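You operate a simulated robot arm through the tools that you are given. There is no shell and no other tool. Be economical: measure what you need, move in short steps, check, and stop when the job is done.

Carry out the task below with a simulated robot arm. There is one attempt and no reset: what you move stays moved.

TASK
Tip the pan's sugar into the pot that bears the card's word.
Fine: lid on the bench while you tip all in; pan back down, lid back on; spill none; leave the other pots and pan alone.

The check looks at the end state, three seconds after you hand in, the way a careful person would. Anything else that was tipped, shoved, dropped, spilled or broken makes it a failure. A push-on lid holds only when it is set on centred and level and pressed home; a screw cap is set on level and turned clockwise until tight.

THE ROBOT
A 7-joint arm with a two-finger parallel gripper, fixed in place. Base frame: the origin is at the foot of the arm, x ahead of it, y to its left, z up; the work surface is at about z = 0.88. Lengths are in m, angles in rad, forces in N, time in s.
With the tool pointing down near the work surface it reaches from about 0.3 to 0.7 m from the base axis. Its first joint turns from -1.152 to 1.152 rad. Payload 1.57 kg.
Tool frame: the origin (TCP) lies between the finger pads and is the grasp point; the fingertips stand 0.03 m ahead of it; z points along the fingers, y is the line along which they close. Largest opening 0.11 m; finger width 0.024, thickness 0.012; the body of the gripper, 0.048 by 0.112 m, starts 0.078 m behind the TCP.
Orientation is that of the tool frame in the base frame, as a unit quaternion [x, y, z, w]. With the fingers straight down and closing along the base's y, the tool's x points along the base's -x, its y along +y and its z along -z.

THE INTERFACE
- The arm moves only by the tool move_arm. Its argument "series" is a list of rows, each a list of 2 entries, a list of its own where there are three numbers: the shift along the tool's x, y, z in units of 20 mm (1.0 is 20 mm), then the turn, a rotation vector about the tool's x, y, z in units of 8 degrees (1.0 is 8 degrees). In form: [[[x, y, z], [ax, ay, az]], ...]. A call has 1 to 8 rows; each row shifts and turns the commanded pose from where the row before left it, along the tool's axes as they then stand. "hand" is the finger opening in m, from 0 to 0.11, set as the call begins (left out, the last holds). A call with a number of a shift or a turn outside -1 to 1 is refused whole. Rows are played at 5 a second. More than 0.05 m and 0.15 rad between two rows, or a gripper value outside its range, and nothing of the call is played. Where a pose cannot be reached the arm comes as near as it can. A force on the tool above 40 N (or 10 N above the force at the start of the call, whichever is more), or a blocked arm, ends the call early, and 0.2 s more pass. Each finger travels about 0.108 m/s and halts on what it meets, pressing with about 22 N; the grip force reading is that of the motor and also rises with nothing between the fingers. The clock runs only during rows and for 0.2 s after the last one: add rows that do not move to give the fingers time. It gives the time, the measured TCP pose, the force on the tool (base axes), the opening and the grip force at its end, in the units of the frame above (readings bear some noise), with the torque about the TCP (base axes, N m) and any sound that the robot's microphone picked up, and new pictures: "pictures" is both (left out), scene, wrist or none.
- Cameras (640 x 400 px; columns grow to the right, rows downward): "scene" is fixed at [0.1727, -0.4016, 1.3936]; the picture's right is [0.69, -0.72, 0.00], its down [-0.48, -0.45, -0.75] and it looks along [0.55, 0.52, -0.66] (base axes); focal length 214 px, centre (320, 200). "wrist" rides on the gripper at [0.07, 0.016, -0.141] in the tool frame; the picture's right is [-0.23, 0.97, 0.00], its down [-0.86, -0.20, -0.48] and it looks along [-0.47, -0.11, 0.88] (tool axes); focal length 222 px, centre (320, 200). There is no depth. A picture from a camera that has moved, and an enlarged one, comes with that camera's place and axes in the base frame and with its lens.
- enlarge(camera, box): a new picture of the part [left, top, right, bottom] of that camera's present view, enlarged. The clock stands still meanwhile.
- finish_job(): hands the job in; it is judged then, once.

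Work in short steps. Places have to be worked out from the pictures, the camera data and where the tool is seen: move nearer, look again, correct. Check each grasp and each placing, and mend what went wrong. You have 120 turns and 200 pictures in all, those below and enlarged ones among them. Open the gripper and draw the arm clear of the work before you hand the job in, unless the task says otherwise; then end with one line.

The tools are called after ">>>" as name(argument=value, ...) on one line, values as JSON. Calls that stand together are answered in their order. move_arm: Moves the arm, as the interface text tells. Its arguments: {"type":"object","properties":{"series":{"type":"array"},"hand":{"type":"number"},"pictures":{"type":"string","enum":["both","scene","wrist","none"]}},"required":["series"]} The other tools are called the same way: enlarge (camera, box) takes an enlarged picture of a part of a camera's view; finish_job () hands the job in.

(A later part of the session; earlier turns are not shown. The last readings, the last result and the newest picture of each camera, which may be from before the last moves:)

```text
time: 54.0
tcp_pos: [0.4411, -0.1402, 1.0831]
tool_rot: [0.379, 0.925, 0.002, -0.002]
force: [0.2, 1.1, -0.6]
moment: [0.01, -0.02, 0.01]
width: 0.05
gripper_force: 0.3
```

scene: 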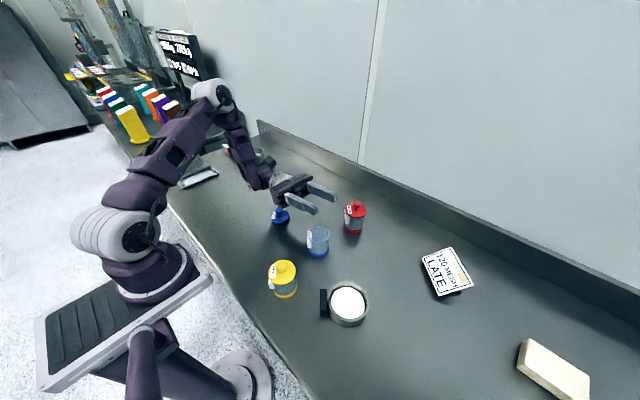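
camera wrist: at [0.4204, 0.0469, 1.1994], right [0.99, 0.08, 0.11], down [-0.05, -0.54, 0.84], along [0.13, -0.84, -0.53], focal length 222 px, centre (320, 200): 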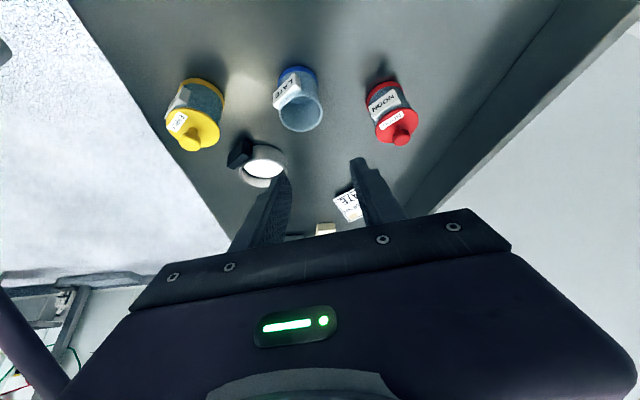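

Now tilt 16° and move to 0.1 m above the handle, with the fingers opened to 75 mm.

>>> move_arm(series=[[[0, -1, 0.2], [0, 0, 0]], [[0, -1, 0.3], [0, 0, 0]], [[0, -1, 0.4], [0, 0, 0]], [[0, -1, 0.4], [0, 0, 0]], [[0, -1, 0.4], [0, 0, 0]], [[0, -1, 0.5], [0, 0, 0]], [[0, -1, 0.5], [0, -1, 0]], [[0, -1, 0.4], [0, -1, 0]]], hand=0.075)

>>> enlarge(camera="wrist", box=[240, 80, 400, 220])

>>> enlarge(camera="scene", box=[270, 230, 390, 340])

```text
time: 55.8
tcp_pos: [0.3284, -0.2549, 1.0208]
tool_rot: [0.374, 0.917, -0.052, 0.128]
force: [-0.3, -0.1, -0.1]
moment: [-0.01, 0.01, 0.0]
width: 0.075
gripper_force: 0.0
camera wrist: at [0.2638, -0.17, 1.138], right [0.84, 0.54, 0.06], down [0.36, -0.63, 0.69], along [0.42, -0.56, -0.72], focal length 222 px, centre (320, 200)
```

scene: 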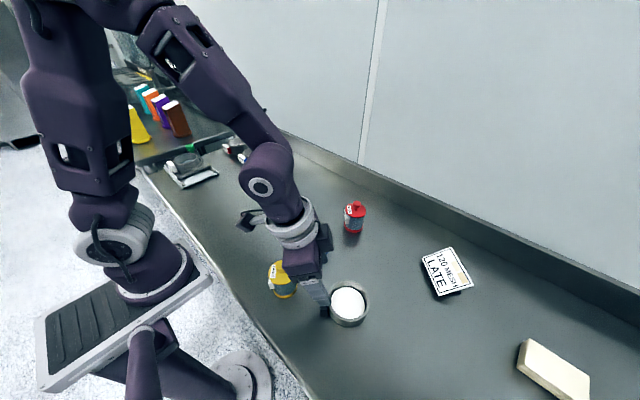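
wrist: 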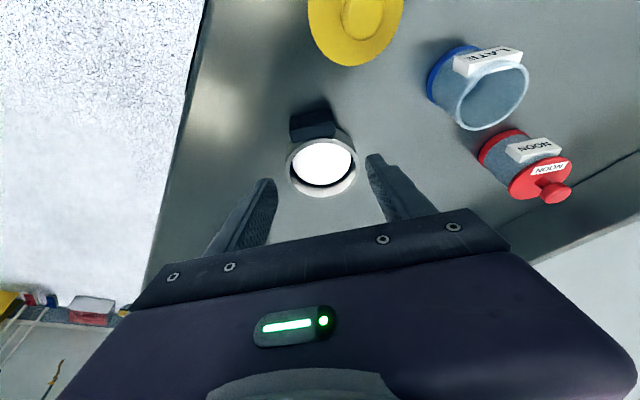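

```text
2.86 times, centred on (320, 150) of wrist
camera zoom: at [0.2638, -0.17, 1.138], right [0.84, 0.54, 0.06], down [0.36, -0.63, 0.69], along [0.42, -0.56, -0.72], focal length 635 px, centre (320, 343)
```

zoom: 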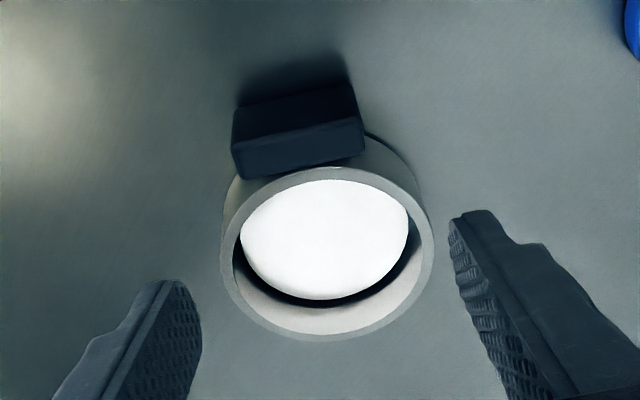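

```text
3.64 times, centred on (330, 285) of scene
camera zoom: at [0.1727, -0.4016, 1.3936], right [0.69, -0.72, 0.0], down [-0.48, -0.45, -0.75], along [0.55, 0.52, -0.66], focal length 780 px, centre (284, -109)
```

zoom: 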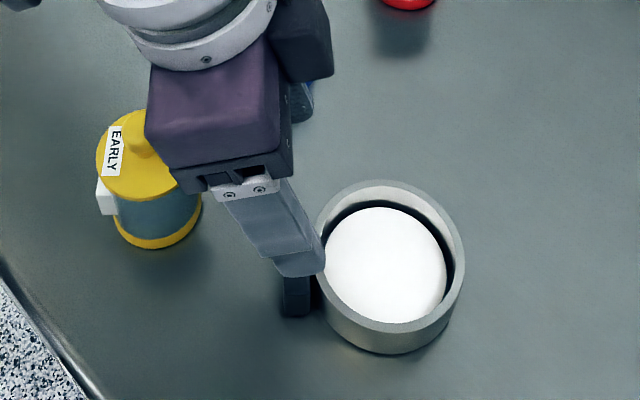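

The handle measures (0.3316, -0.2611), matching. I go straight down most of the way and look.

>>> move_arm(series=[[[0.282, -0.05, 0.98], [0, 0, 0]], [[0.282, -0.05, 0.98], [0, 0, 0]], [[0.282, 0, 0.98], [0, 0, 0]], [[0.17, 0, 0.59], [0, 0, 0]]], pictures="none")

>>> enlarge(camera="wrist", box=[240, 80, 400, 220])

>>> enlarge(camera="scene", box=[280, 250, 380, 340])

```text
time: 56.8
tcp_pos: [0.3273, -0.2554, 0.9472]
tool_rot: [0.374, 0.917, -0.051, 0.126]
force: [0.1, -0.7, 0.1]
moment: [0.03, -0.03, 0.0]
width: 0.075
gripper_force: 0.0
```

```text
2.86 times, centred on (320, 150) of wrist
camera zoom: at [0.2627, -0.1701, 1.0647], right [0.84, 0.54, 0.06], down [0.36, -0.63, 0.69], along [0.42, -0.56, -0.72], focal length 635 px, centre (320, 343)
```

zoom: 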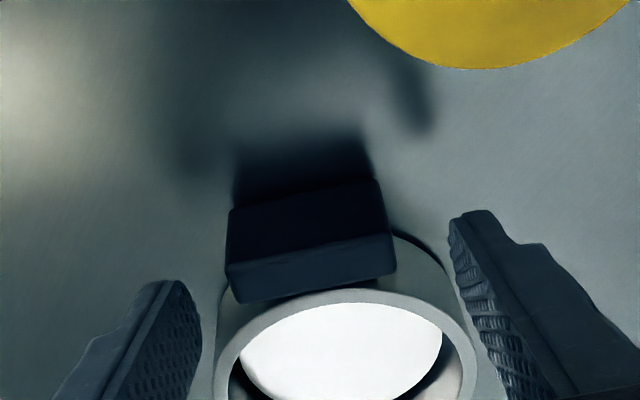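

```text
4.44 times, centred on (330, 295) of scene
camera zoom: at [0.1727, -0.4016, 1.3936], right [0.69, -0.72, 0.0], down [-0.48, -0.45, -0.75], along [0.55, 0.52, -0.66], focal length 953 px, centre (276, -222)
```

zoom: 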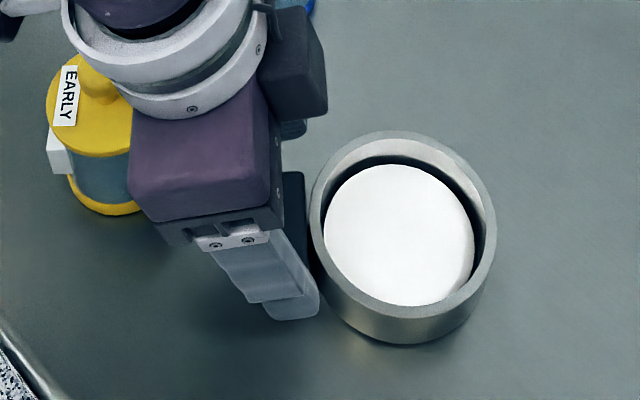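

Aligned: the block lies between the fingers and parallel. I correct 2 mm sideways, go down 28 mm and look again.

>>> move_arm(series=[[[0.2, -0.09, 0.7], [0, 0, 0]], [[0.19, 0, 0.65], [0, 0, 0]], [[0, 0, 0], [0, 0, 0]]], pictures="none")

>>> enlarge(camera="wrist", box=[240, 80, 400, 220])

>>> enlarge(camera="scene", box=[280, 250, 380, 340])

```text
time: 57.6
tcp_pos: [0.3257, -0.2547, 0.9196]
tool_rot: [0.375, 0.917, -0.051, 0.126]
force: [0.3, -0.3, 0.7]
moment: [0.01, 0.03, -0.02]
width: 0.0748
gripper_force: 0.1
```

```text
2.86 times, centred on (320, 150) of wrist
camera zoom: at [0.2614, -0.1714, 1.0367], right [0.84, 0.54, 0.06], down [0.36, -0.63, 0.69], along [0.42, -0.56, -0.72], focal length 635 px, centre (320, 343)
```

zoom: 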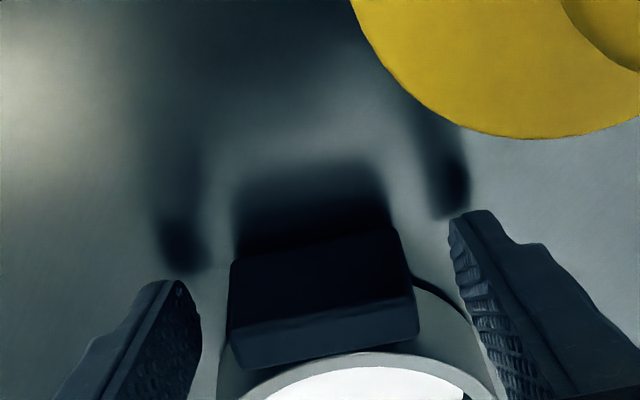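

```text
4.44 times, centred on (330, 295) of scene
camera zoom: at [0.1727, -0.4016, 1.3936], right [0.69, -0.72, 0.0], down [-0.48, -0.45, -0.75], along [0.55, 0.52, -0.66], focal length 953 px, centre (276, -222)
```

zoom: 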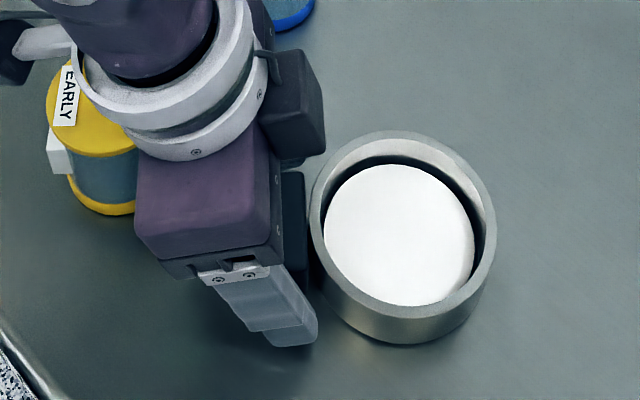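

The block is centred between the finger pads, the tips near its lower edge. I close on it.

>>> move_arm(series=[[[0, 0, 0], [0, 0, 0]], [[0, 0, 0], [0, 0, 0]], [[0, 0, 0], [0, 0, 0]]], hand=0, pictures="none")

>>> enlarge(camera="wrist", box=[240, 80, 400, 220])

>>> enlarge(camera="scene", box=[280, 250, 380, 340])

```text
time: 58.4
tcp_pos: [0.3252, -0.2559, 0.92]
tool_rot: [0.375, 0.917, -0.051, 0.127]
force: [0.2, 0.7, 0.8]
moment: [0.03, 0.04, -0.01]
width: 0.0494
gripper_force: 21.7
```

```text
2.86 times, centred on (320, 150) of wrist
camera zoom: at [0.2614, -0.1714, 1.0369], right [0.84, 0.54, 0.06], down [0.36, -0.63, 0.69], along [0.42, -0.56, -0.72], focal length 635 px, centre (320, 343)
```

zoom: 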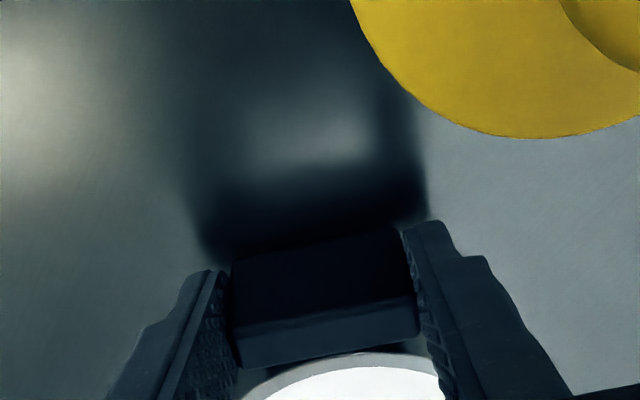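

```text
4.44 times, centred on (330, 295) of scene
camera zoom: at [0.1727, -0.4016, 1.3936], right [0.69, -0.72, 0.0], down [-0.48, -0.45, -0.75], along [0.55, 0.52, -0.66], focal length 953 px, centre (276, -222)
```

zoom: 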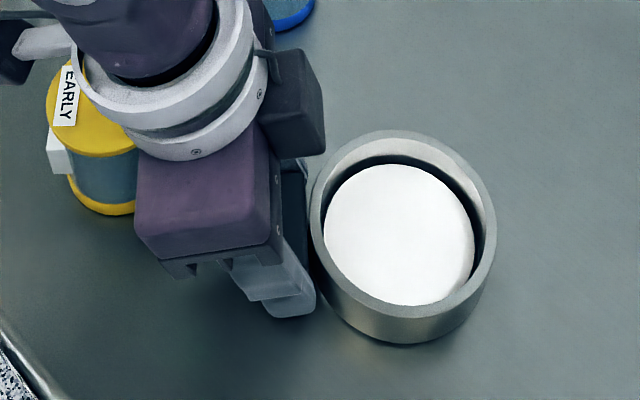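

Gripped at 49 mm (TCP 0.3252, -0.2559, 0.920). I lift 12 mm slowly and check whether the pan stays level.

>>> move_arm(series=[[[-0.055, 0, -0.19], [0, 0, 0]], [[-0.055, 0, -0.19], [0, 0, 0]], [[-0.055, 0, -0.19], [0, 0, 0]], [[0, 0, 0], [0, 0, 0]]], pictures="none")

>>> enlarge(camera="wrist", box=[240, 80, 400, 220])

>>> enlarge(camera="scene", box=[280, 250, 380, 340])

```text
time: 59.4
tcp_pos: [0.3251, -0.2564, 0.9328]
tool_rot: [0.374, 0.917, -0.052, 0.127]
force: [0.1, -0.5, -1.3]
moment: [0.08, 0.06, 0.02]
width: 0.049
gripper_force: 21.5
```

```text
2.86 times, centred on (320, 150) of wrist
camera zoom: at [0.2618, -0.1716, 1.049], right [0.84, 0.54, 0.06], down [0.35, -0.63, 0.69], along [0.42, -0.56, -0.72], focal length 635 px, centre (320, 343)
```

zoom: 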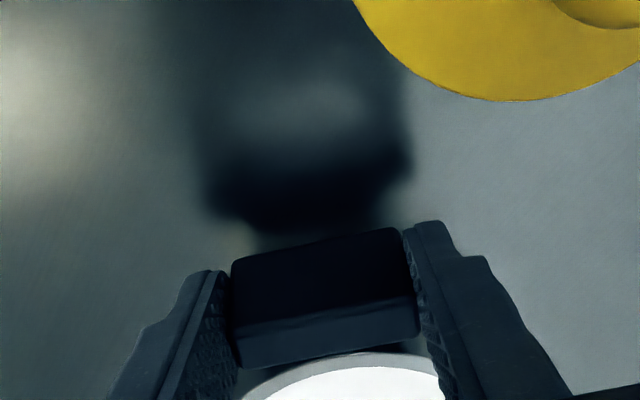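

```text
4.44 times, centred on (330, 295) of scene
camera zoom: at [0.1727, -0.4016, 1.3936], right [0.69, -0.72, 0.0], down [-0.48, -0.45, -0.75], along [0.55, 0.52, -0.66], focal length 953 px, centre (276, -222)
```

zoom: 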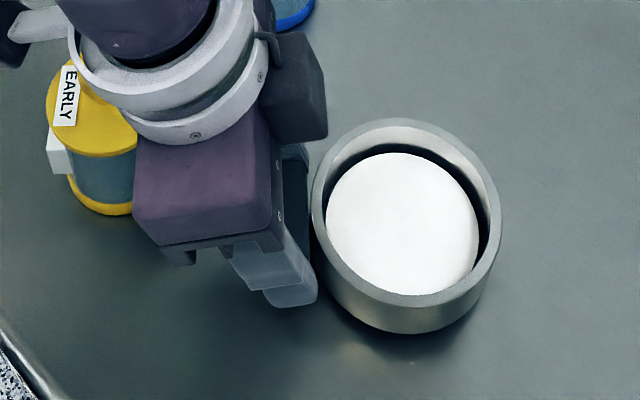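

The pan is light (about 1.3 N) and rides level. I lift to about z 1.12, then carry it sideways over to near the pot.

>>> move_arm(series=[[[-0.138, 0, -0.48], [0, 0, 0]], [[-0.276, 0, -0.961], [0, 0, 0]], [[-0.276, 0, -0.961], [0, 0, 0]], [[-0.276, 0, -0.961], [0, 0, 0]], [[-0.276, 0, -0.961], [0, 0, 0]], [[-0.276, 0, -0.961], [0, 0, 0]], [[-0.276, 0, -0.961], [0, 0, 0]], [[-0.276, 0, -0.961], [0, 0, 0]]], pictures="none")

>>> move_arm(series=[[[-0.276, 0, -0.961], [0, 0, 0]], [[-0.138, 0.3, -0.48], [0, 0, 0]], [[0, 0.7, 0], [0, 0, 0]], [[0, 1, 0], [0, 0, 0]], [[0, 1, 0], [0, 0, 0]], [[0, 1, 0], [0, 0, 0]], [[0, 0.7, 0], [0, 0, 0]], [[0, 0.3, 0], [0, 0, 0]]])

```text
time: 61.2
tcp_pos: [0.3258, -0.258, 1.0816]
tool_rot: [0.374, 0.917, -0.05, 0.127]
force: [-0.4, -0.5, -1.3]
moment: [0.06, 0.05, -0.01]
width: 0.0496
gripper_force: 22.1
```

```text
time: 63.0
tcp_pos: [0.3969, -0.1854, 1.1113]
tool_rot: [0.374, 0.917, -0.052, 0.127]
force: [1.0, 0.0, -1.2]
moment: [0.04, 0.06, 0.02]
width: 0.0494
gripper_force: 22.4
camera wrist: at [0.3319, -0.1015, 1.2285], right [0.84, 0.54, 0.06], down [0.36, -0.63, 0.69], along [0.41, -0.56, -0.72], focal length 222 px, centre (320, 200)
```

scene: 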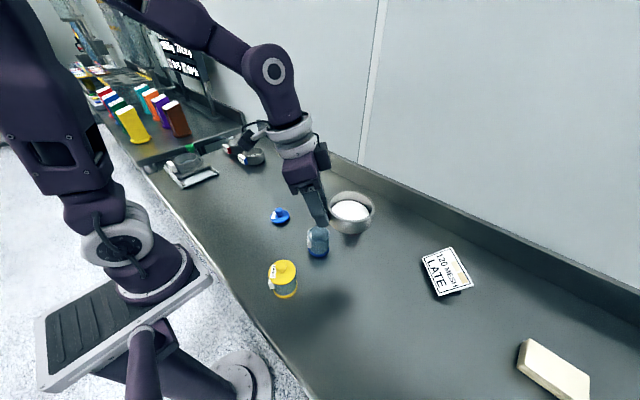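
wrist: 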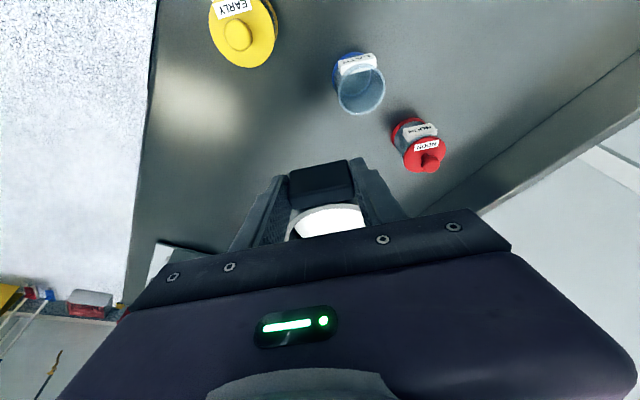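

Still level and secure. Now I yaw the level pan by about 135°, to p = +y, at this height.

>>> move_arm(series=[[[0, 0, 0], [-0.138, 0, -0.48]], [[0, 0, 0], [-0.276, 0, -0.961]], [[0, 0, 0], [-0.276, 0, -0.961]], [[0, 0, 0], [-0.276, 0, -0.961]], [[0, 0, 0], [-0.276, 0, -0.961]], [[0, 0, 0], [-0.276, 0, -0.961]], [[0, 0, 0], [-0.276, 0, -0.961]], [[0, 0, 0], [-0.276, 0, -0.961]]], pictures="none")

>>> move_arm(series=[[[0, 0, 0], [-0.276, 0, -0.961]], [[0, 0, 0], [-0.276, 0, -0.961]], [[0, 0, 0], [-0.276, 0, -0.961]], [[0, 0, 0], [-0.276, 0, -0.961]], [[0, 0, 0], [-0.276, 0, -0.961]], [[0, 0, 0], [-0.276, 0, -0.961]], [[0, 0, 0], [-0.276, 0, -0.961]], [[0, 0, 0], [-0.276, 0, -0.961]]], pictures="none")

>>> move_arm(series=[[[0, 0, 0], [-0.276, 0, -0.961]], [[0, 0, 0], [-0.09, 0, -0.31]]])

```text
time: 64.8
tcp_pos: [0.398, -0.1871, 1.1119]
tool_rot: [-0.136, 0.981, 0.022, 0.136]
force: [-0.3, 0.7, -0.9]
moment: [-0.05, 0.06, 0.01]
width: 0.0496
gripper_force: 21.8
```

```text
time: 66.6
tcp_pos: [0.3972, -0.186, 1.1124]
tool_rot: [-0.635, 0.759, 0.093, 0.108]
force: [0.3, -0.4, -1.5]
moment: [-0.04, 0.0, -0.01]
width: 0.0491
gripper_force: 22.1
```

```text
time: 67.2
tcp_pos: [0.3958, -0.1853, 1.1115]
tool_rot: [0.702, -0.698, -0.102, -0.098]
force: [0.6, -0.1, -1.5]
moment: [-0.06, -0.01, -0.01]
width: 0.0493
gripper_force: 21.9
camera wrist: at [0.3811, -0.2933, 1.2274], right [-0.97, 0.21, 0.07], down [0.2, 0.69, 0.7], along [0.1, 0.69, -0.71], focal length 222 px, centre (320, 200)
```

scene: 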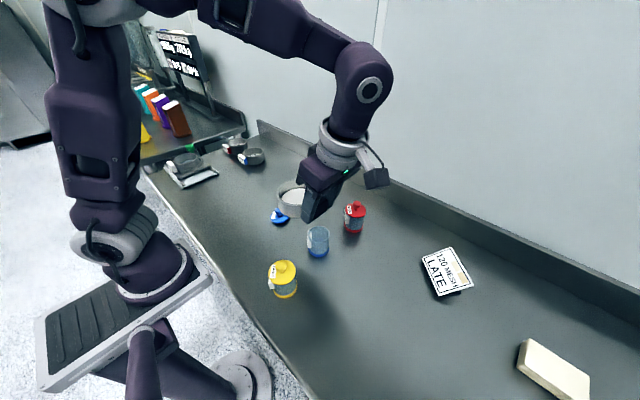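
wrist: 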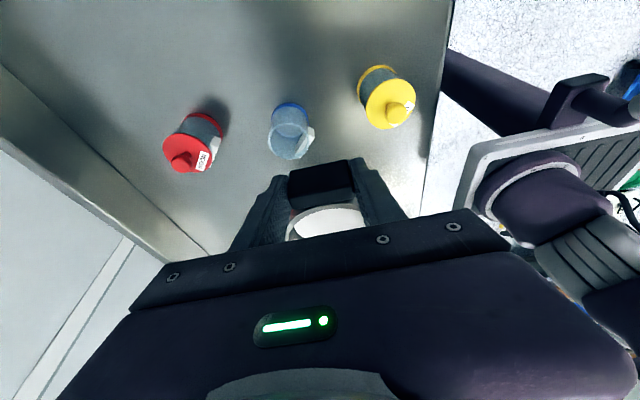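

Yaw done. I move to the start position for tipping, TCP about (0.442, -0.246, 1.065), with the pan still level.

>>> move_arm(series=[[[0.45, -0.29, 0.17], [0, 0, 0]], [[0.89, -0.575, 0.34], [0, 0, 0]], [[0.89, -0.575, 0.34], [0, 0, 0]], [[0.89, -0.575, 0.34], [0, 0, 0]], [[0.45, -0.29, 0.17], [0, 0, 0]]])

>>> enlarge(camera="scene", box=[260, 150, 400, 270])

```text
time: 68.4
tcp_pos: [0.443, -0.2472, 1.0642]
tool_rot: [0.701, -0.699, -0.102, -0.099]
force: [0.1, -0.3, -1.5]
moment: [-0.04, -0.01, 0.04]
width: 0.0492
gripper_force: 21.8
camera wrist: at [0.427, -0.3539, 1.1811], right [-0.97, 0.21, 0.07], down [0.2, 0.69, 0.7], along [0.1, 0.69, -0.71], focal length 222 px, centre (320, 200)
```

scene: 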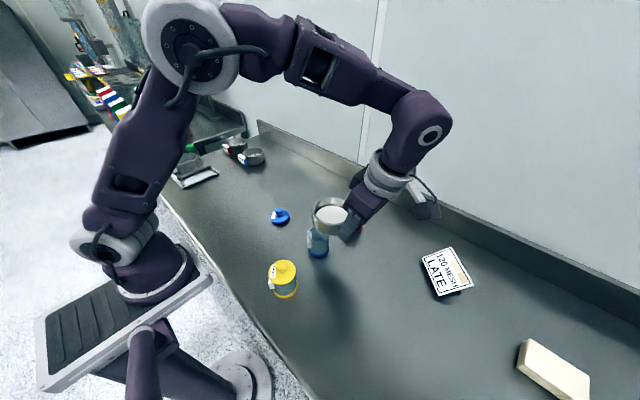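
wrist: 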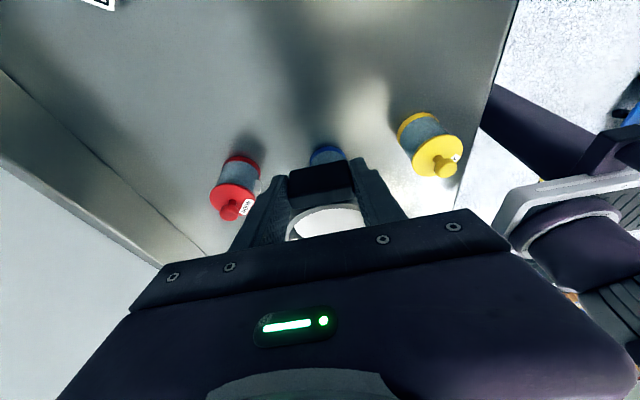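

```text
3.33 times, centred on (330, 210) of scene
camera zoom: at [0.1727, -0.4016, 1.3936], right [0.69, -0.72, 0.0], down [-0.48, -0.45, -0.75], along [0.55, 0.52, -0.66], focal length 715 px, centre (287, 167)
```

zoom: 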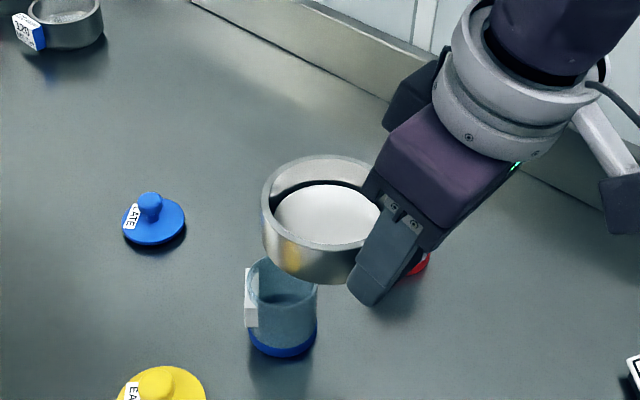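

The pan is level just beside the pot. I tip 28° to begin with and look.

>>> move_arm(series=[[[0, 0, 0], [0, 0.5, 0]], [[0, 0, 0], [0, 0.7, 0]], [[0, 0, 0], [0, 0.7, 0]], [[0, 0, 0], [0, 0.6, 0]], [[0, 0, 0], [0, 0.5, 0]], [[0, 0, 0], [0, 0.5, 0]]], pictures="none")

>>> enlarge(camera="scene", box=[280, 180, 380, 270])

```text
time: 69.8
tcp_pos: [0.4435, -0.2463, 1.0655]
tool_rot: [0.704, -0.703, 0.072, 0.074]
force: [-0.5, -0.8, -1.3]
moment: [-0.04, 0.02, -0.01]
width: 0.0497
gripper_force: 22.0
```

```text
4.44 times, centred on (330, 225) of scene
camera zoom: at [0.1727, -0.4016, 1.3936], right [0.69, -0.72, 0.0], down [-0.48, -0.45, -0.75], along [0.55, 0.52, -0.66], focal length 953 px, centre (276, 89)
```

zoom: 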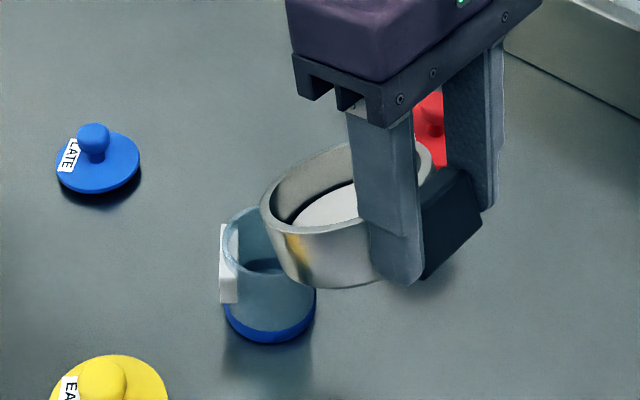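

No flow yet at 28°, and the lip projects over the pot. I tip on to 44° in half-steps, shifting so the lip stays over the mouth.

>>> move_arm(series=[[[-0.2, 0, -0.05], [0, 0.5, 0]], [[-0.2, 0, -0.06], [0, 0.5, 0]], [[-0.19, 0, -0.07], [0, 0.5, 0]], [[-0.18, 0, -0.08], [0, 0.5, 0]]], pictures="none")

>>> enlarge(camera="scene", box=[280, 180, 380, 270])

```text
time: 70.8
tcp_pos: [0.4421, -0.2301, 1.0654]
tool_rot: [0.688, -0.685, 0.169, 0.171]
force: [0.8, -0.4, -1.8]
moment: [-0.02, 0.01, 0.0]
width: 0.0494
gripper_force: 22.5
```

```text
4.44 times, centred on (330, 225) of scene
camera zoom: at [0.1727, -0.4016, 1.3936], right [0.69, -0.72, 0.0], down [-0.48, -0.45, -0.75], along [0.55, 0.52, -0.66], focal length 953 px, centre (276, 89)
```

zoom: 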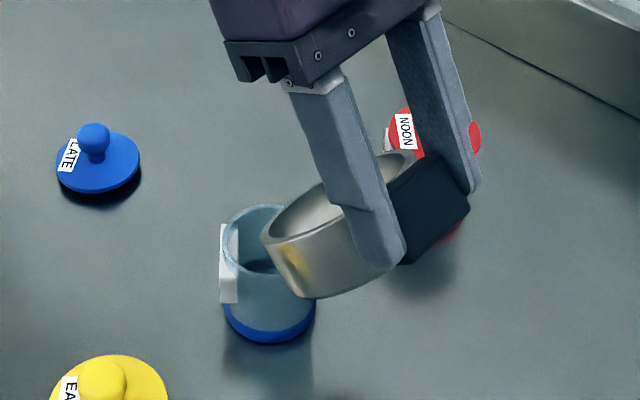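

No spill, and the lip sits over the mouth. On to 60°.

>>> move_arm(series=[[[-0.26, 0, -0.19], [0, 0.5, 0]], [[-0.245, 0, -0.21], [0, 0.5, 0]], [[-0.235, 0, -0.22], [0, 0.5, 0]], [[-0.22, 0, -0.235], [0, 0.5, 0]]], pictures="none")

>>> enlarge(camera="scene", box=[280, 180, 380, 270])

```text
time: 71.8
tcp_pos: [0.4417, -0.2034, 1.0685]
tool_rot: [0.657, -0.655, 0.263, 0.264]
force: [0.0, 0.3, -1.2]
moment: [-0.01, -0.01, 0.01]
width: 0.0493
gripper_force: 21.8
```

```text
4.44 times, centred on (330, 225) of scene
camera zoom: at [0.1727, -0.4016, 1.3936], right [0.69, -0.72, 0.0], down [-0.48, -0.45, -0.75], along [0.55, 0.52, -0.66], focal length 953 px, centre (276, 89)
```

zoom: 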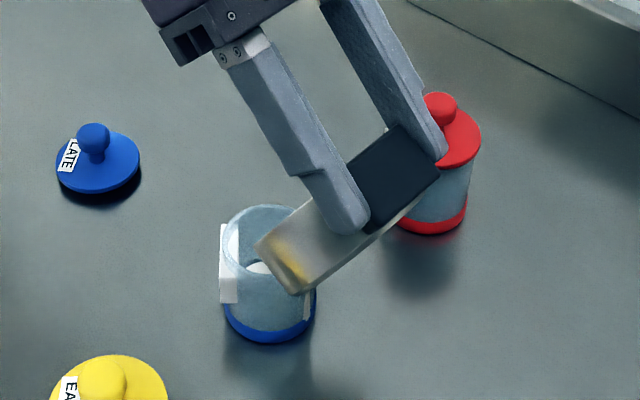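

Sugar is falling into the pot. I go on to about 92° at the same slow pace.

>>> move_arm(series=[[[-0.26, 0, -0.27], [0, 0.5, 0]], [[-0.241, 0, -0.287], [0, 0.5, 0]], [[-0.22, 0, -0.303], [0, 0.5, 0]], [[-0.199, 0, -0.318], [0, 0.5, 0]]], pictures="none")

>>> enlarge(camera="scene", box=[280, 180, 380, 270])

>>> move_arm(series=[[[-0.176, 0, -0.331], [0, 0.5, 0]], [[-0.1525, 0, -0.3425], [0, 0.5, 0]], [[-0.128, 0, -0.352], [0, 0.5, 0]], [[-0.103, 0, -0.36], [0, 0.5, 0]], [[0, 0, 0], [0, 0, 0]]], pictures="wrist")

>>> enlarge(camera="scene", box=[280, 180, 380, 270])

```text
time: 72.8
tcp_pos: [0.4431, -0.1741, 1.0706]
tool_rot: [0.615, -0.611, 0.352, 0.353]
force: [0.0, -0.5, -1.1]
moment: [0.02, 0.0, 0.03]
width: 0.0495
gripper_force: 22.0
```

```text
4.44 times, centred on (330, 225) of scene
camera zoom: at [0.1727, -0.4016, 1.3936], right [0.69, -0.72, 0.0], down [-0.48, -0.45, -0.75], along [0.55, 0.52, -0.66], focal length 953 px, centre (276, 89)
```

zoom: 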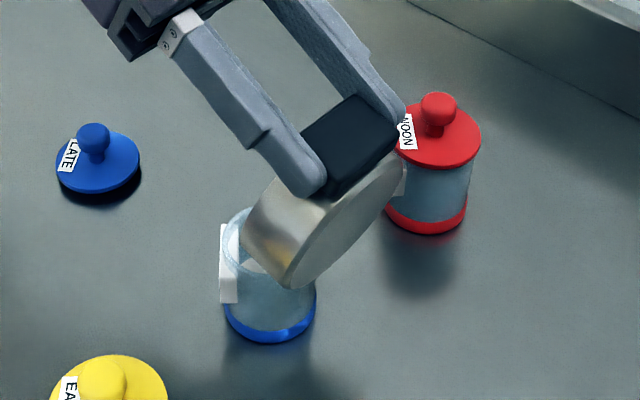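

```text
time: 74.0
tcp_pos: [0.4422, -0.1442, 1.0706]
tool_rot: [0.56, -0.557, 0.434, 0.434]
force: [0.1, -0.9, -1.5]
moment: [0.04, 0.03, 0.0]
width: 0.0492
gripper_force: 21.9
camera wrist: at [0.4255, -0.0259, 1.174], right [-0.97, 0.05, -0.22], down [0.19, 0.68, -0.71], along [0.11, -0.74, -0.67], focal length 222 px, centre (320, 200)
```

wrist: 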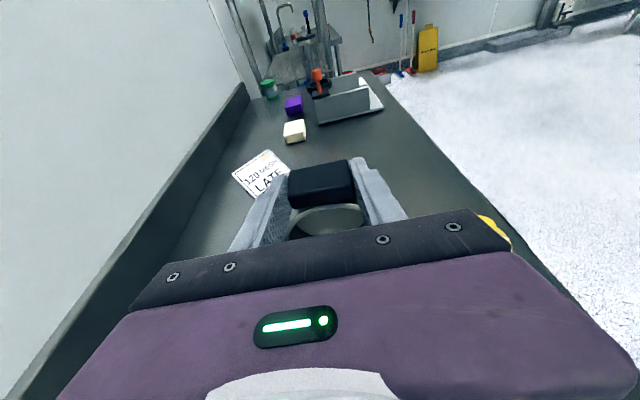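

```text
4.44 times, centred on (330, 225) of scene
camera zoom: at [0.1727, -0.4016, 1.3936], right [0.69, -0.72, 0.0], down [-0.48, -0.45, -0.75], along [0.55, 0.52, -0.66], focal length 953 px, centre (276, 89)
```

zoom: 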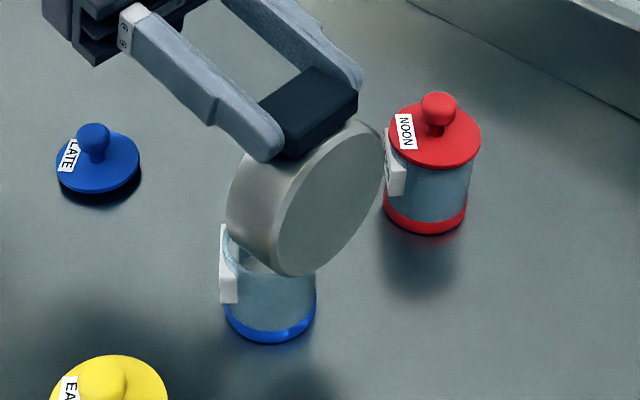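

All clean so far. I tip on to about 120° to empty the pan, with a pause.

>>> move_arm(series=[[[-0.076, 0, -0.356], [0, 0.5, 0]], [[-0.051, 0, -0.36], [0, 0.5, 0]], [[-0.025, 0, -0.363], [0, 0.5, 0]], [[0, 0, -0.364], [0, 0.5, 0]], [[0.025, 0, -0.363], [0, 0.5, 0]], [[0.051, 0, -0.36], [0, 0.5, 0]], [[0.076, 0, -0.356], [0, 0.5, 0]], [[0, 0, 0], [0, 0, 0]]], pictures="wrist")

>>> enlarge(camera="scene", box=[250, 160, 380, 270])

>>> enlarge(camera="wrist", box=[270, 150, 390, 250])

```text
time: 75.8
tcp_pos: [0.442, -0.0945, 1.074]
tool_rot: [0.438, -0.435, 0.557, 0.556]
force: [-1.2, 0.2, -0.6]
moment: [0.06, 0.01, -0.01]
width: 0.0495
gripper_force: 22.0
camera wrist: at [0.4254, 0.0592, 1.1079], right [-0.97, -0.06, -0.22], down [0.2, 0.26, -0.94], along [0.11, -0.96, -0.24], focal length 222 px, centre (320, 200)
```

wrist: 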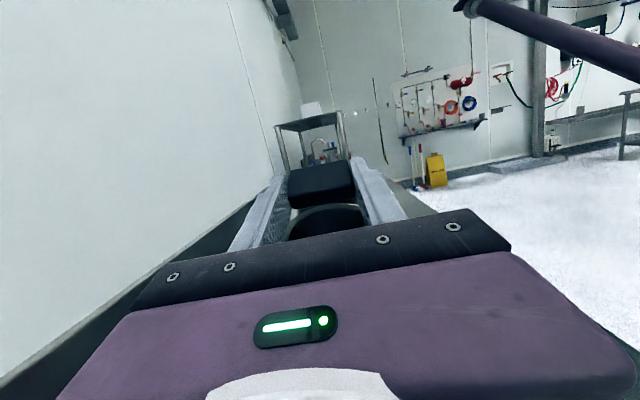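

```text
3.64 times, centred on (315, 215) of scene
camera zoom: at [0.1727, -0.4016, 1.3936], right [0.69, -0.72, 0.0], down [-0.48, -0.45, -0.75], along [0.55, 0.52, -0.66], focal length 780 px, centre (338, 146)
```

zoom: 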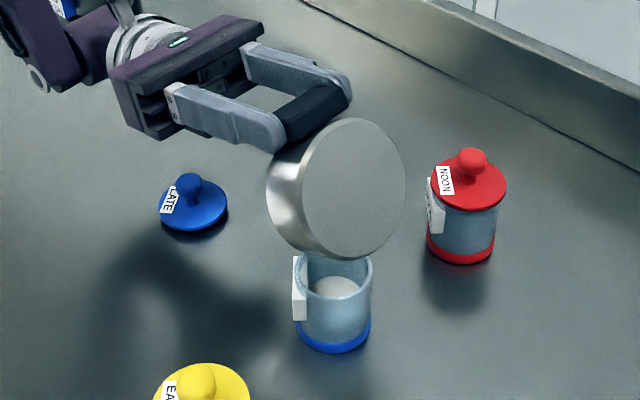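

```text
4.00 times, centred on (330, 200) of wrist
camera zoom: at [0.4254, 0.0592, 1.1079], right [-0.97, -0.06, -0.22], down [0.2, 0.26, -0.94], along [0.11, -0.96, -0.24], focal length 888 px, centre (280, 200)
```

zoom: 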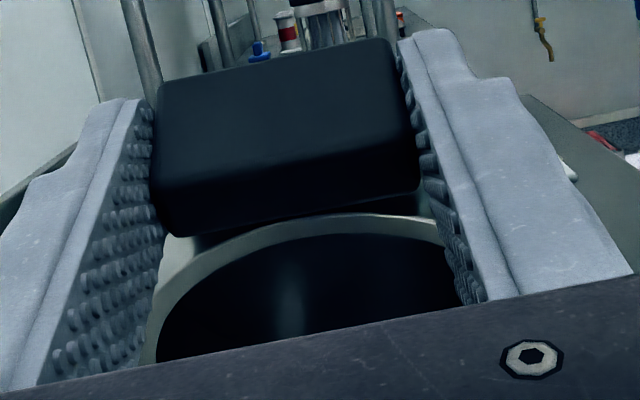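

The pot holds the sugar and the visible inside of the pan is bare. I tip 8° more and wait a second for stragglers.

>>> move_arm(series=[[[0.09, 0, -0.28], [0, 0.5, 0]], [[0.09, 0, -0.28], [0, 0.5, 0]], [[0, 0, 0], [0, 0, 0]], [[0, 0, 0], [0, 0, 0]], [[0, 0, 0], [0, 0, 0]], [[0, 0, 0], [0, 0, 0]]], pictures="none")

>>> enlarge(camera="scene", box=[250, 160, 380, 270])

```text
time: 77.2
tcp_pos: [0.4417, -0.0825, 1.0754]
tool_rot: [0.398, -0.396, 0.585, 0.585]
force: [0.5, 0.7, -1.3]
moment: [0.05, 0.02, 0.01]
width: 0.0495
gripper_force: 22.1
```

```text
3.64 times, centred on (315, 215) of scene
camera zoom: at [0.1727, -0.4016, 1.3936], right [0.69, -0.72, 0.0], down [-0.48, -0.45, -0.75], along [0.55, 0.52, -0.66], focal length 780 px, centre (338, 146)
```

zoom: 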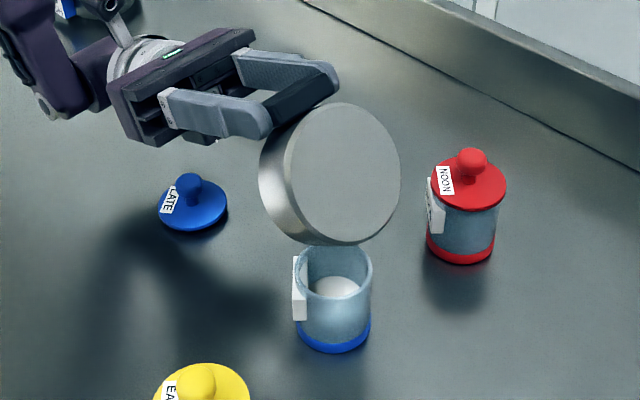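

Done pouring; the pan is empty as far as can be seen. I untip along the reverse path, still over the pot.

>>> move_arm(series=[[[-0.226, 0, 0.69], [0, -1, 0]], [[-0.127, 0, 0.72], [0, -1, 0]], [[-0.025, 0, 0.73], [0, -1, 0]], [[0.076, 0, 0.726], [0, -1, 0]], [[0.18, 0, 0.727], [0, -1, 0]], [[0.281, 0, 0.695], [0, -1, 0]], [[0.375, 0, 0.65], [0, -1, 0]], [[0.46, 0, 0.59], [0, -1, 0]]], pictures="none")

>>> enlarge(camera="scene", box=[250, 160, 380, 270])

```text
time: 79.0
tcp_pos: [0.4434, -0.1994, 1.0801]
tool_rot: [0.649, -0.646, 0.284, 0.285]
force: [0.4, -0.3, -1.0]
moment: [0.02, 0.01, 0.01]
width: 0.0495
gripper_force: 22.4
```

```text
3.64 times, centred on (315, 215) of scene
camera zoom: at [0.1727, -0.4016, 1.3936], right [0.69, -0.72, 0.0], down [-0.48, -0.45, -0.75], along [0.55, 0.52, -0.66], focal length 780 px, centre (338, 146)
```

zoom: 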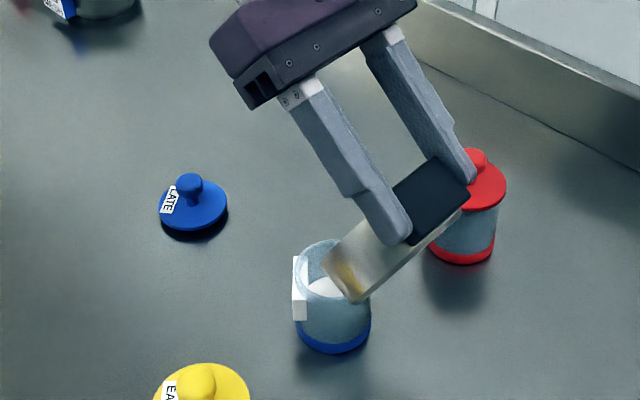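

Clean. I level the pan the rest of the way while drawing back.

>>> move_arm(series=[[[0.58, 0, 0.4], [0, -1, 0]], [[0.6, 0, 0.2], [0, -1, 0]], [[0.5, 0, 0], [0, -1, 0]], [[0.3, 0, -0.3], [0, -1, 0]], [[0, 0, -0.5], [0, -1, 0]], [[0, 0, -0.5], [0, -1, 0]], [[0, 0, -0.5], [0, -1, 0]], [[0, 0, 0], [0, -0.93, 0]]], pictures="both")

>>> enlarge(camera="scene", box=[260, 160, 390, 270])

```text
time: 80.8
tcp_pos: [0.4432, -0.2319, 1.1327]
tool_rot: [0.701, -0.699, -0.099, -0.097]
force: [0.8, -0.1, -1.3]
moment: [-0.02, 0.02, 0.01]
width: 0.0495
gripper_force: 22.2
camera wrist: at [0.427, -0.3394, 1.2493], right [-0.97, 0.21, 0.06], down [0.2, 0.69, 0.69], along [0.1, 0.69, -0.72], focal length 222 px, centre (320, 200)
```

scene: 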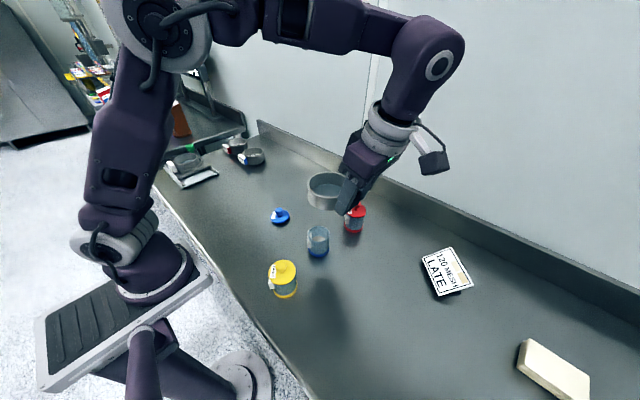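
wrist: 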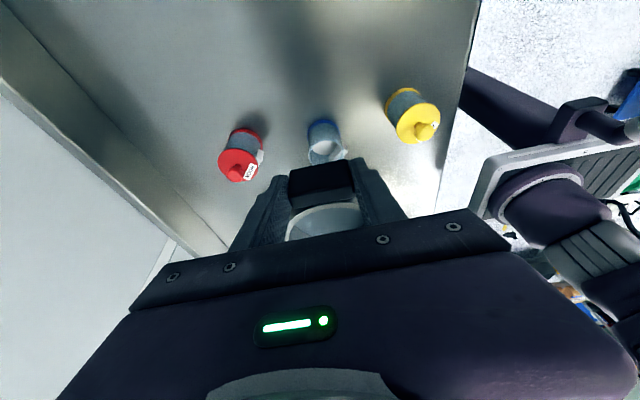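

```text
3.64 times, centred on (325, 215) of scene
camera zoom: at [0.1727, -0.4016, 1.3936], right [0.69, -0.72, 0.0], down [-0.48, -0.45, -0.75], along [0.55, 0.52, -0.66], focal length 780 px, centre (302, 146)
```

zoom: 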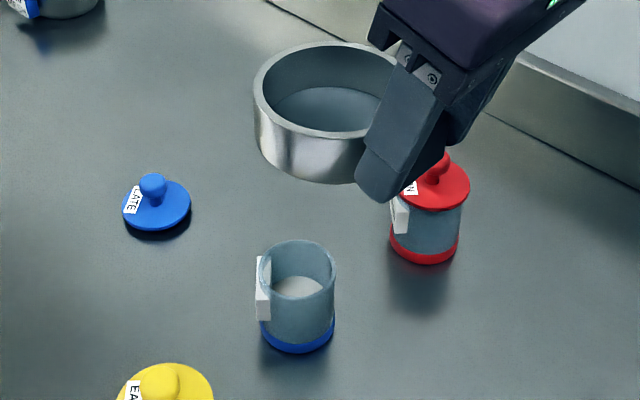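

The pan is empty and nothing is spilled. I yaw back to the original direction.

>>> move_arm(series=[[[0, 0, 0], [0.276, 0, 0.961]], [[0, 0, 0], [0.276, 0, 0.961]], [[0, 0, 0], [0.276, 0, 0.961]], [[0, 0, 0], [0.276, 0, 0.961]], [[0, 0, 0], [0.276, 0, 0.961]], [[0, 0, 0], [0.276, 0, 0.961]], [[0, 0, 0], [0.276, 0, 0.961]], [[0, 0, 0], [0.276, 0, 0.961]]], pictures="none")

>>> move_arm(series=[[[0, 0, 0], [0.276, 0, 0.961]], [[0, 0, 0], [0.276, 0, 0.961]], [[0, 0, 0], [0.276, 0, 0.961]], [[0, 0, 0], [0.276, 0, 0.961]], [[0, 0, 0], [0.276, 0, 0.961]], [[0, 0, 0], [0.276, 0, 0.961]], [[0, 0, 0], [0.276, 0, 0.961]], [[0, 0, 0], [0.276, 0, 0.961]]], pictures="none")

>>> move_arm(series=[[[0, 0, 0], [0.23, 0, 0.81]], [[0, 0, 0], [0, 0, 0]]], pictures="none")

```text
time: 82.6
tcp_pos: [0.4436, -0.2335, 1.1321]
tool_rot: [-0.224, 0.965, 0.031, 0.134]
force: [-0.1, -0.2, -1.1]
moment: [-0.02, 0.04, 0.0]
width: 0.0491
gripper_force: 22.4
```

```text
time: 84.4
tcp_pos: [0.4441, -0.2336, 1.132]
tool_rot: [0.322, 0.936, -0.048, 0.132]
force: [-0.7, -0.3, -0.9]
moment: [-0.04, 0.04, -0.02]
width: 0.0494
gripper_force: 21.7
```

```text
time: 85.0
tcp_pos: [0.4435, -0.2328, 1.1319]
tool_rot: [0.376, 0.916, -0.055, 0.129]
force: [0.0, -0.8, -1.6]
moment: [-0.01, 0.03, 0.02]
width: 0.0493
gripper_force: 21.4
```

Orientation is back to that at the grasp. I move over the pan's original place and go down most of the way.

>>> move_arm(series=[[[0.647, -1, -0.186], [0, 0, 0]], [[0.647, -1, -0.186], [0, 0, 0]], [[0.647, -1, -0.186], [0, 0, 0]], [[0.647, -1, -0.186], [0, 0, 0]], [[0.647, -1, -0.186], [0, 0, 0]], [[0, 0, 0], [0, 0, 0]]], pictures="none")

>>> move_arm(series=[[[0.276, 0, 0.961], [0, 0, 0]], [[0.276, 0, 0.961], [0, 0, 0]], [[0.276, 0, 0.961], [0, 0, 0]], [[0.276, 0, 0.961], [0, 0, 0]], [[0.276, 0, 0.961], [0, 0, 0]], [[0.276, 0, 0.961], [0, 0, 0]], [[0.276, 0, 0.961], [0, 0, 0]], [[0.276, 0, 0.961], [0, 0, 0]]], pictures="scene")

```text
time: 86.4
tcp_pos: [0.325, -0.2583, 1.1314]
tool_rot: [0.375, 0.917, -0.056, 0.129]
force: [0.3, 1.1, -0.7]
moment: [0.02, 0.01, 0.01]
width: 0.0497
gripper_force: 22.3
```

```text
time: 88.2
tcp_pos: [0.3235, -0.2575, 0.9715]
tool_rot: [0.376, 0.916, -0.056, 0.129]
force: [1.2, 0.1, -1.3]
moment: [0.0, 0.04, 0.0]
width: 0.0494
gripper_force: 21.8
```

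scene: 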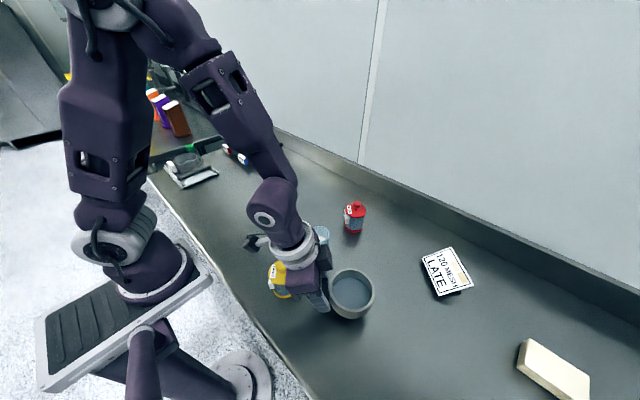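

Now the last 50 mm: to about 0.926 in larger steps, then slowly to contact near 0.920.

>>> move_arm(series=[[[0.276, 0, 0.961], [0, 0, 0]], [[0.276, 0, 0.961], [0, 0, 0]], [[0.055, 0, 0.19], [0, 0, 0]], [[0.04, 0, 0.12], [0, 0, 0]], [[0.03, 0, 0.1], [0, 0, 0]], [[0.03, 0, 0.1], [0, 0, 0]]], pictures="none")

>>> enlarge(camera="scene", box=[280, 250, 380, 340])

```text
time: 89.6
tcp_pos: [0.3234, -0.258, 0.9222]
tool_rot: [0.375, 0.917, -0.055, 0.128]
force: [-0.7, 0.5, -0.4]
moment: [0.01, 0.02, -0.04]
width: 0.0492
gripper_force: 22.1
```

```text
4.44 times, centred on (330, 295) of scene
camera zoom: at [0.1727, -0.4016, 1.3936], right [0.69, -0.72, 0.0], down [-0.48, -0.45, -0.75], along [0.55, 0.52, -0.66], focal length 953 px, centre (276, -222)
```

zoom: 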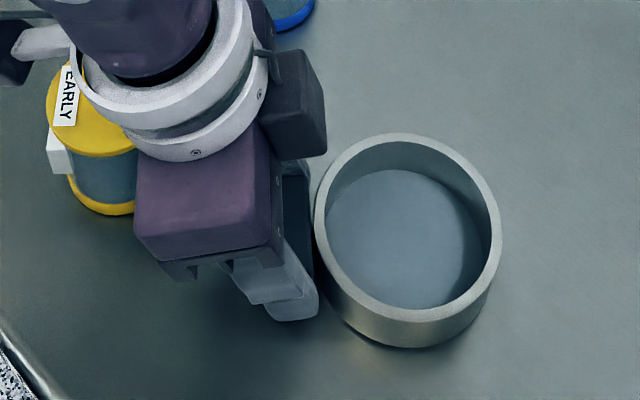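

I lower the remaining couple of millimetres until it touches.

>>> move_arm(series=[[[0.014, 0, 0.05], [0, 0, 0]], [[0.014, 0, 0.05], [0, 0, 0]], [[0, 0, 0], [0, 0, 0]]], pictures="none")

```text
time: 90.4
tcp_pos: [0.3241, -0.2583, 0.9201]
tool_rot: [0.375, 0.916, -0.056, 0.129]
force: [-0.7, 2.5, 15.8]
moment: [-0.17, -0.16, 0.01]
width: 0.0494
gripper_force: 22.3
```

Contact. I ease off half a millimetre and open to 70 mm.

>>> move_arm(series=[[[-0.007, 0, -0.03], [0, 0, 0]], [[0, 0, 0], [0, 0, 0]]], pictures="none")

>>> move_arm(series=[[[0, 0, 0], [0, 0, 0]], [[0, 0, 0], [0, 0, 0]]], hand=0.072, pictures="wrist")

>>> enlarge(camera="scene", box=[280, 250, 380, 340])

```text
time: 91.0
tcp_pos: [0.3241, -0.2576, 0.9196]
tool_rot: [0.376, 0.916, -0.055, 0.128]
force: [0.7, -0.9, 1.5]
moment: [-0.04, -0.02, 0.0]
width: 0.0493
gripper_force: 22.4
```

```text
time: 91.6
tcp_pos: [0.325, -0.2579, 0.9204]
tool_rot: [0.375, 0.916, -0.055, 0.129]
force: [0.6, 0.2, -0.2]
moment: [0.0, 0.0, -0.01]
width: 0.0722
gripper_force: 0.0
camera wrist: at [0.2602, -0.1724, 1.0369], right [0.84, 0.54, 0.06], down [0.35, -0.62, 0.7], along [0.41, -0.56, -0.71], focal length 222 px, centre (320, 200)
```

wrist: 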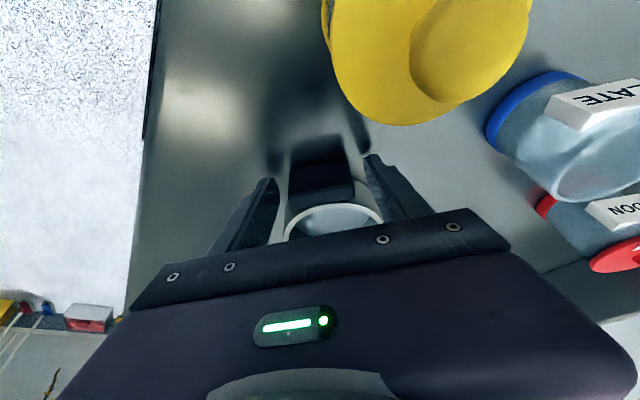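

```text
4.44 times, centred on (330, 295) of scene
camera zoom: at [0.1727, -0.4016, 1.3936], right [0.69, -0.72, 0.0], down [-0.48, -0.45, -0.75], along [0.55, 0.52, -0.66], focal length 953 px, centre (276, -222)
```

zoom: 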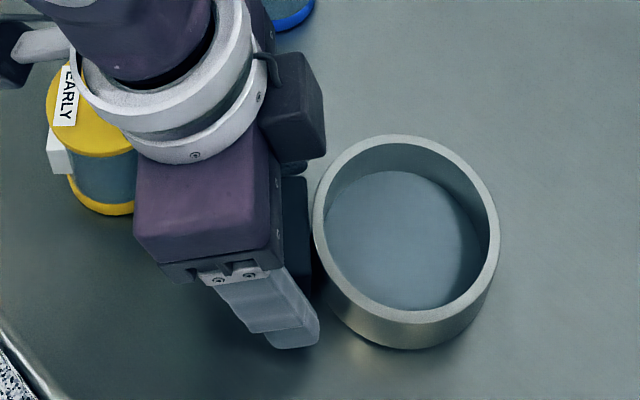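

The pan is down and free. I rise straight up.

>>> move_arm(series=[[[-0.14, 0, -0.48], [0, 0, 0]], [[-0.276, 0, -0.961], [0, 0, 0]], [[-0.276, 0, -0.961], [0, 0, 0]], [[-0.276, 0, -0.961], [0, 0, 0]], [[-0.276, 0, -0.961], [0, 0, 0]], [[-0.276, 0, -0.961], [0, 0, 0]], [[-0.276, 0, -0.961], [0, 0, 0]], [[-0.276, 0, -0.961], [0, 0, 0]]], pictures="none")

>>> move_arm(series=[[[0, 0, 0], [0, 1, 0]], [[0, 0, 0], [0, 1, 0]], [[0, 0, 0], [0, 0, -1]], [[0, 0, 0], [0, 0, -1]], [[0, 0, 0], [0, 0, -1]], [[0, 0, 0], [0, 0, -1]], [[0, 0, 0], [0, 0, -1]], [[0, 0, 0], [0, 0, -0.57]]], pictures="scene")

```text
time: 93.4
tcp_pos: [0.3242, -0.2569, 1.0708]
tool_rot: [0.375, 0.916, -0.055, 0.128]
force: [-0.5, -0.5, 0.7]
moment: [0.02, -0.02, -0.03]
width: 0.0722
gripper_force: 0.1
```

```text
time: 95.2
tcp_pos: [0.3251, -0.2566, 1.0702]
tool_rot: [-0.001, 1.0, -0.003, 0.0]
force: [0.4, -0.4, -0.2]
moment: [-0.02, 0.0, 0.01]
width: 0.072
gripper_force: 0.2
```

scene: 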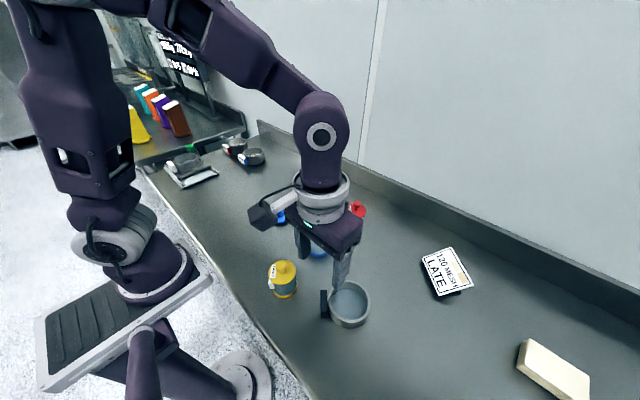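

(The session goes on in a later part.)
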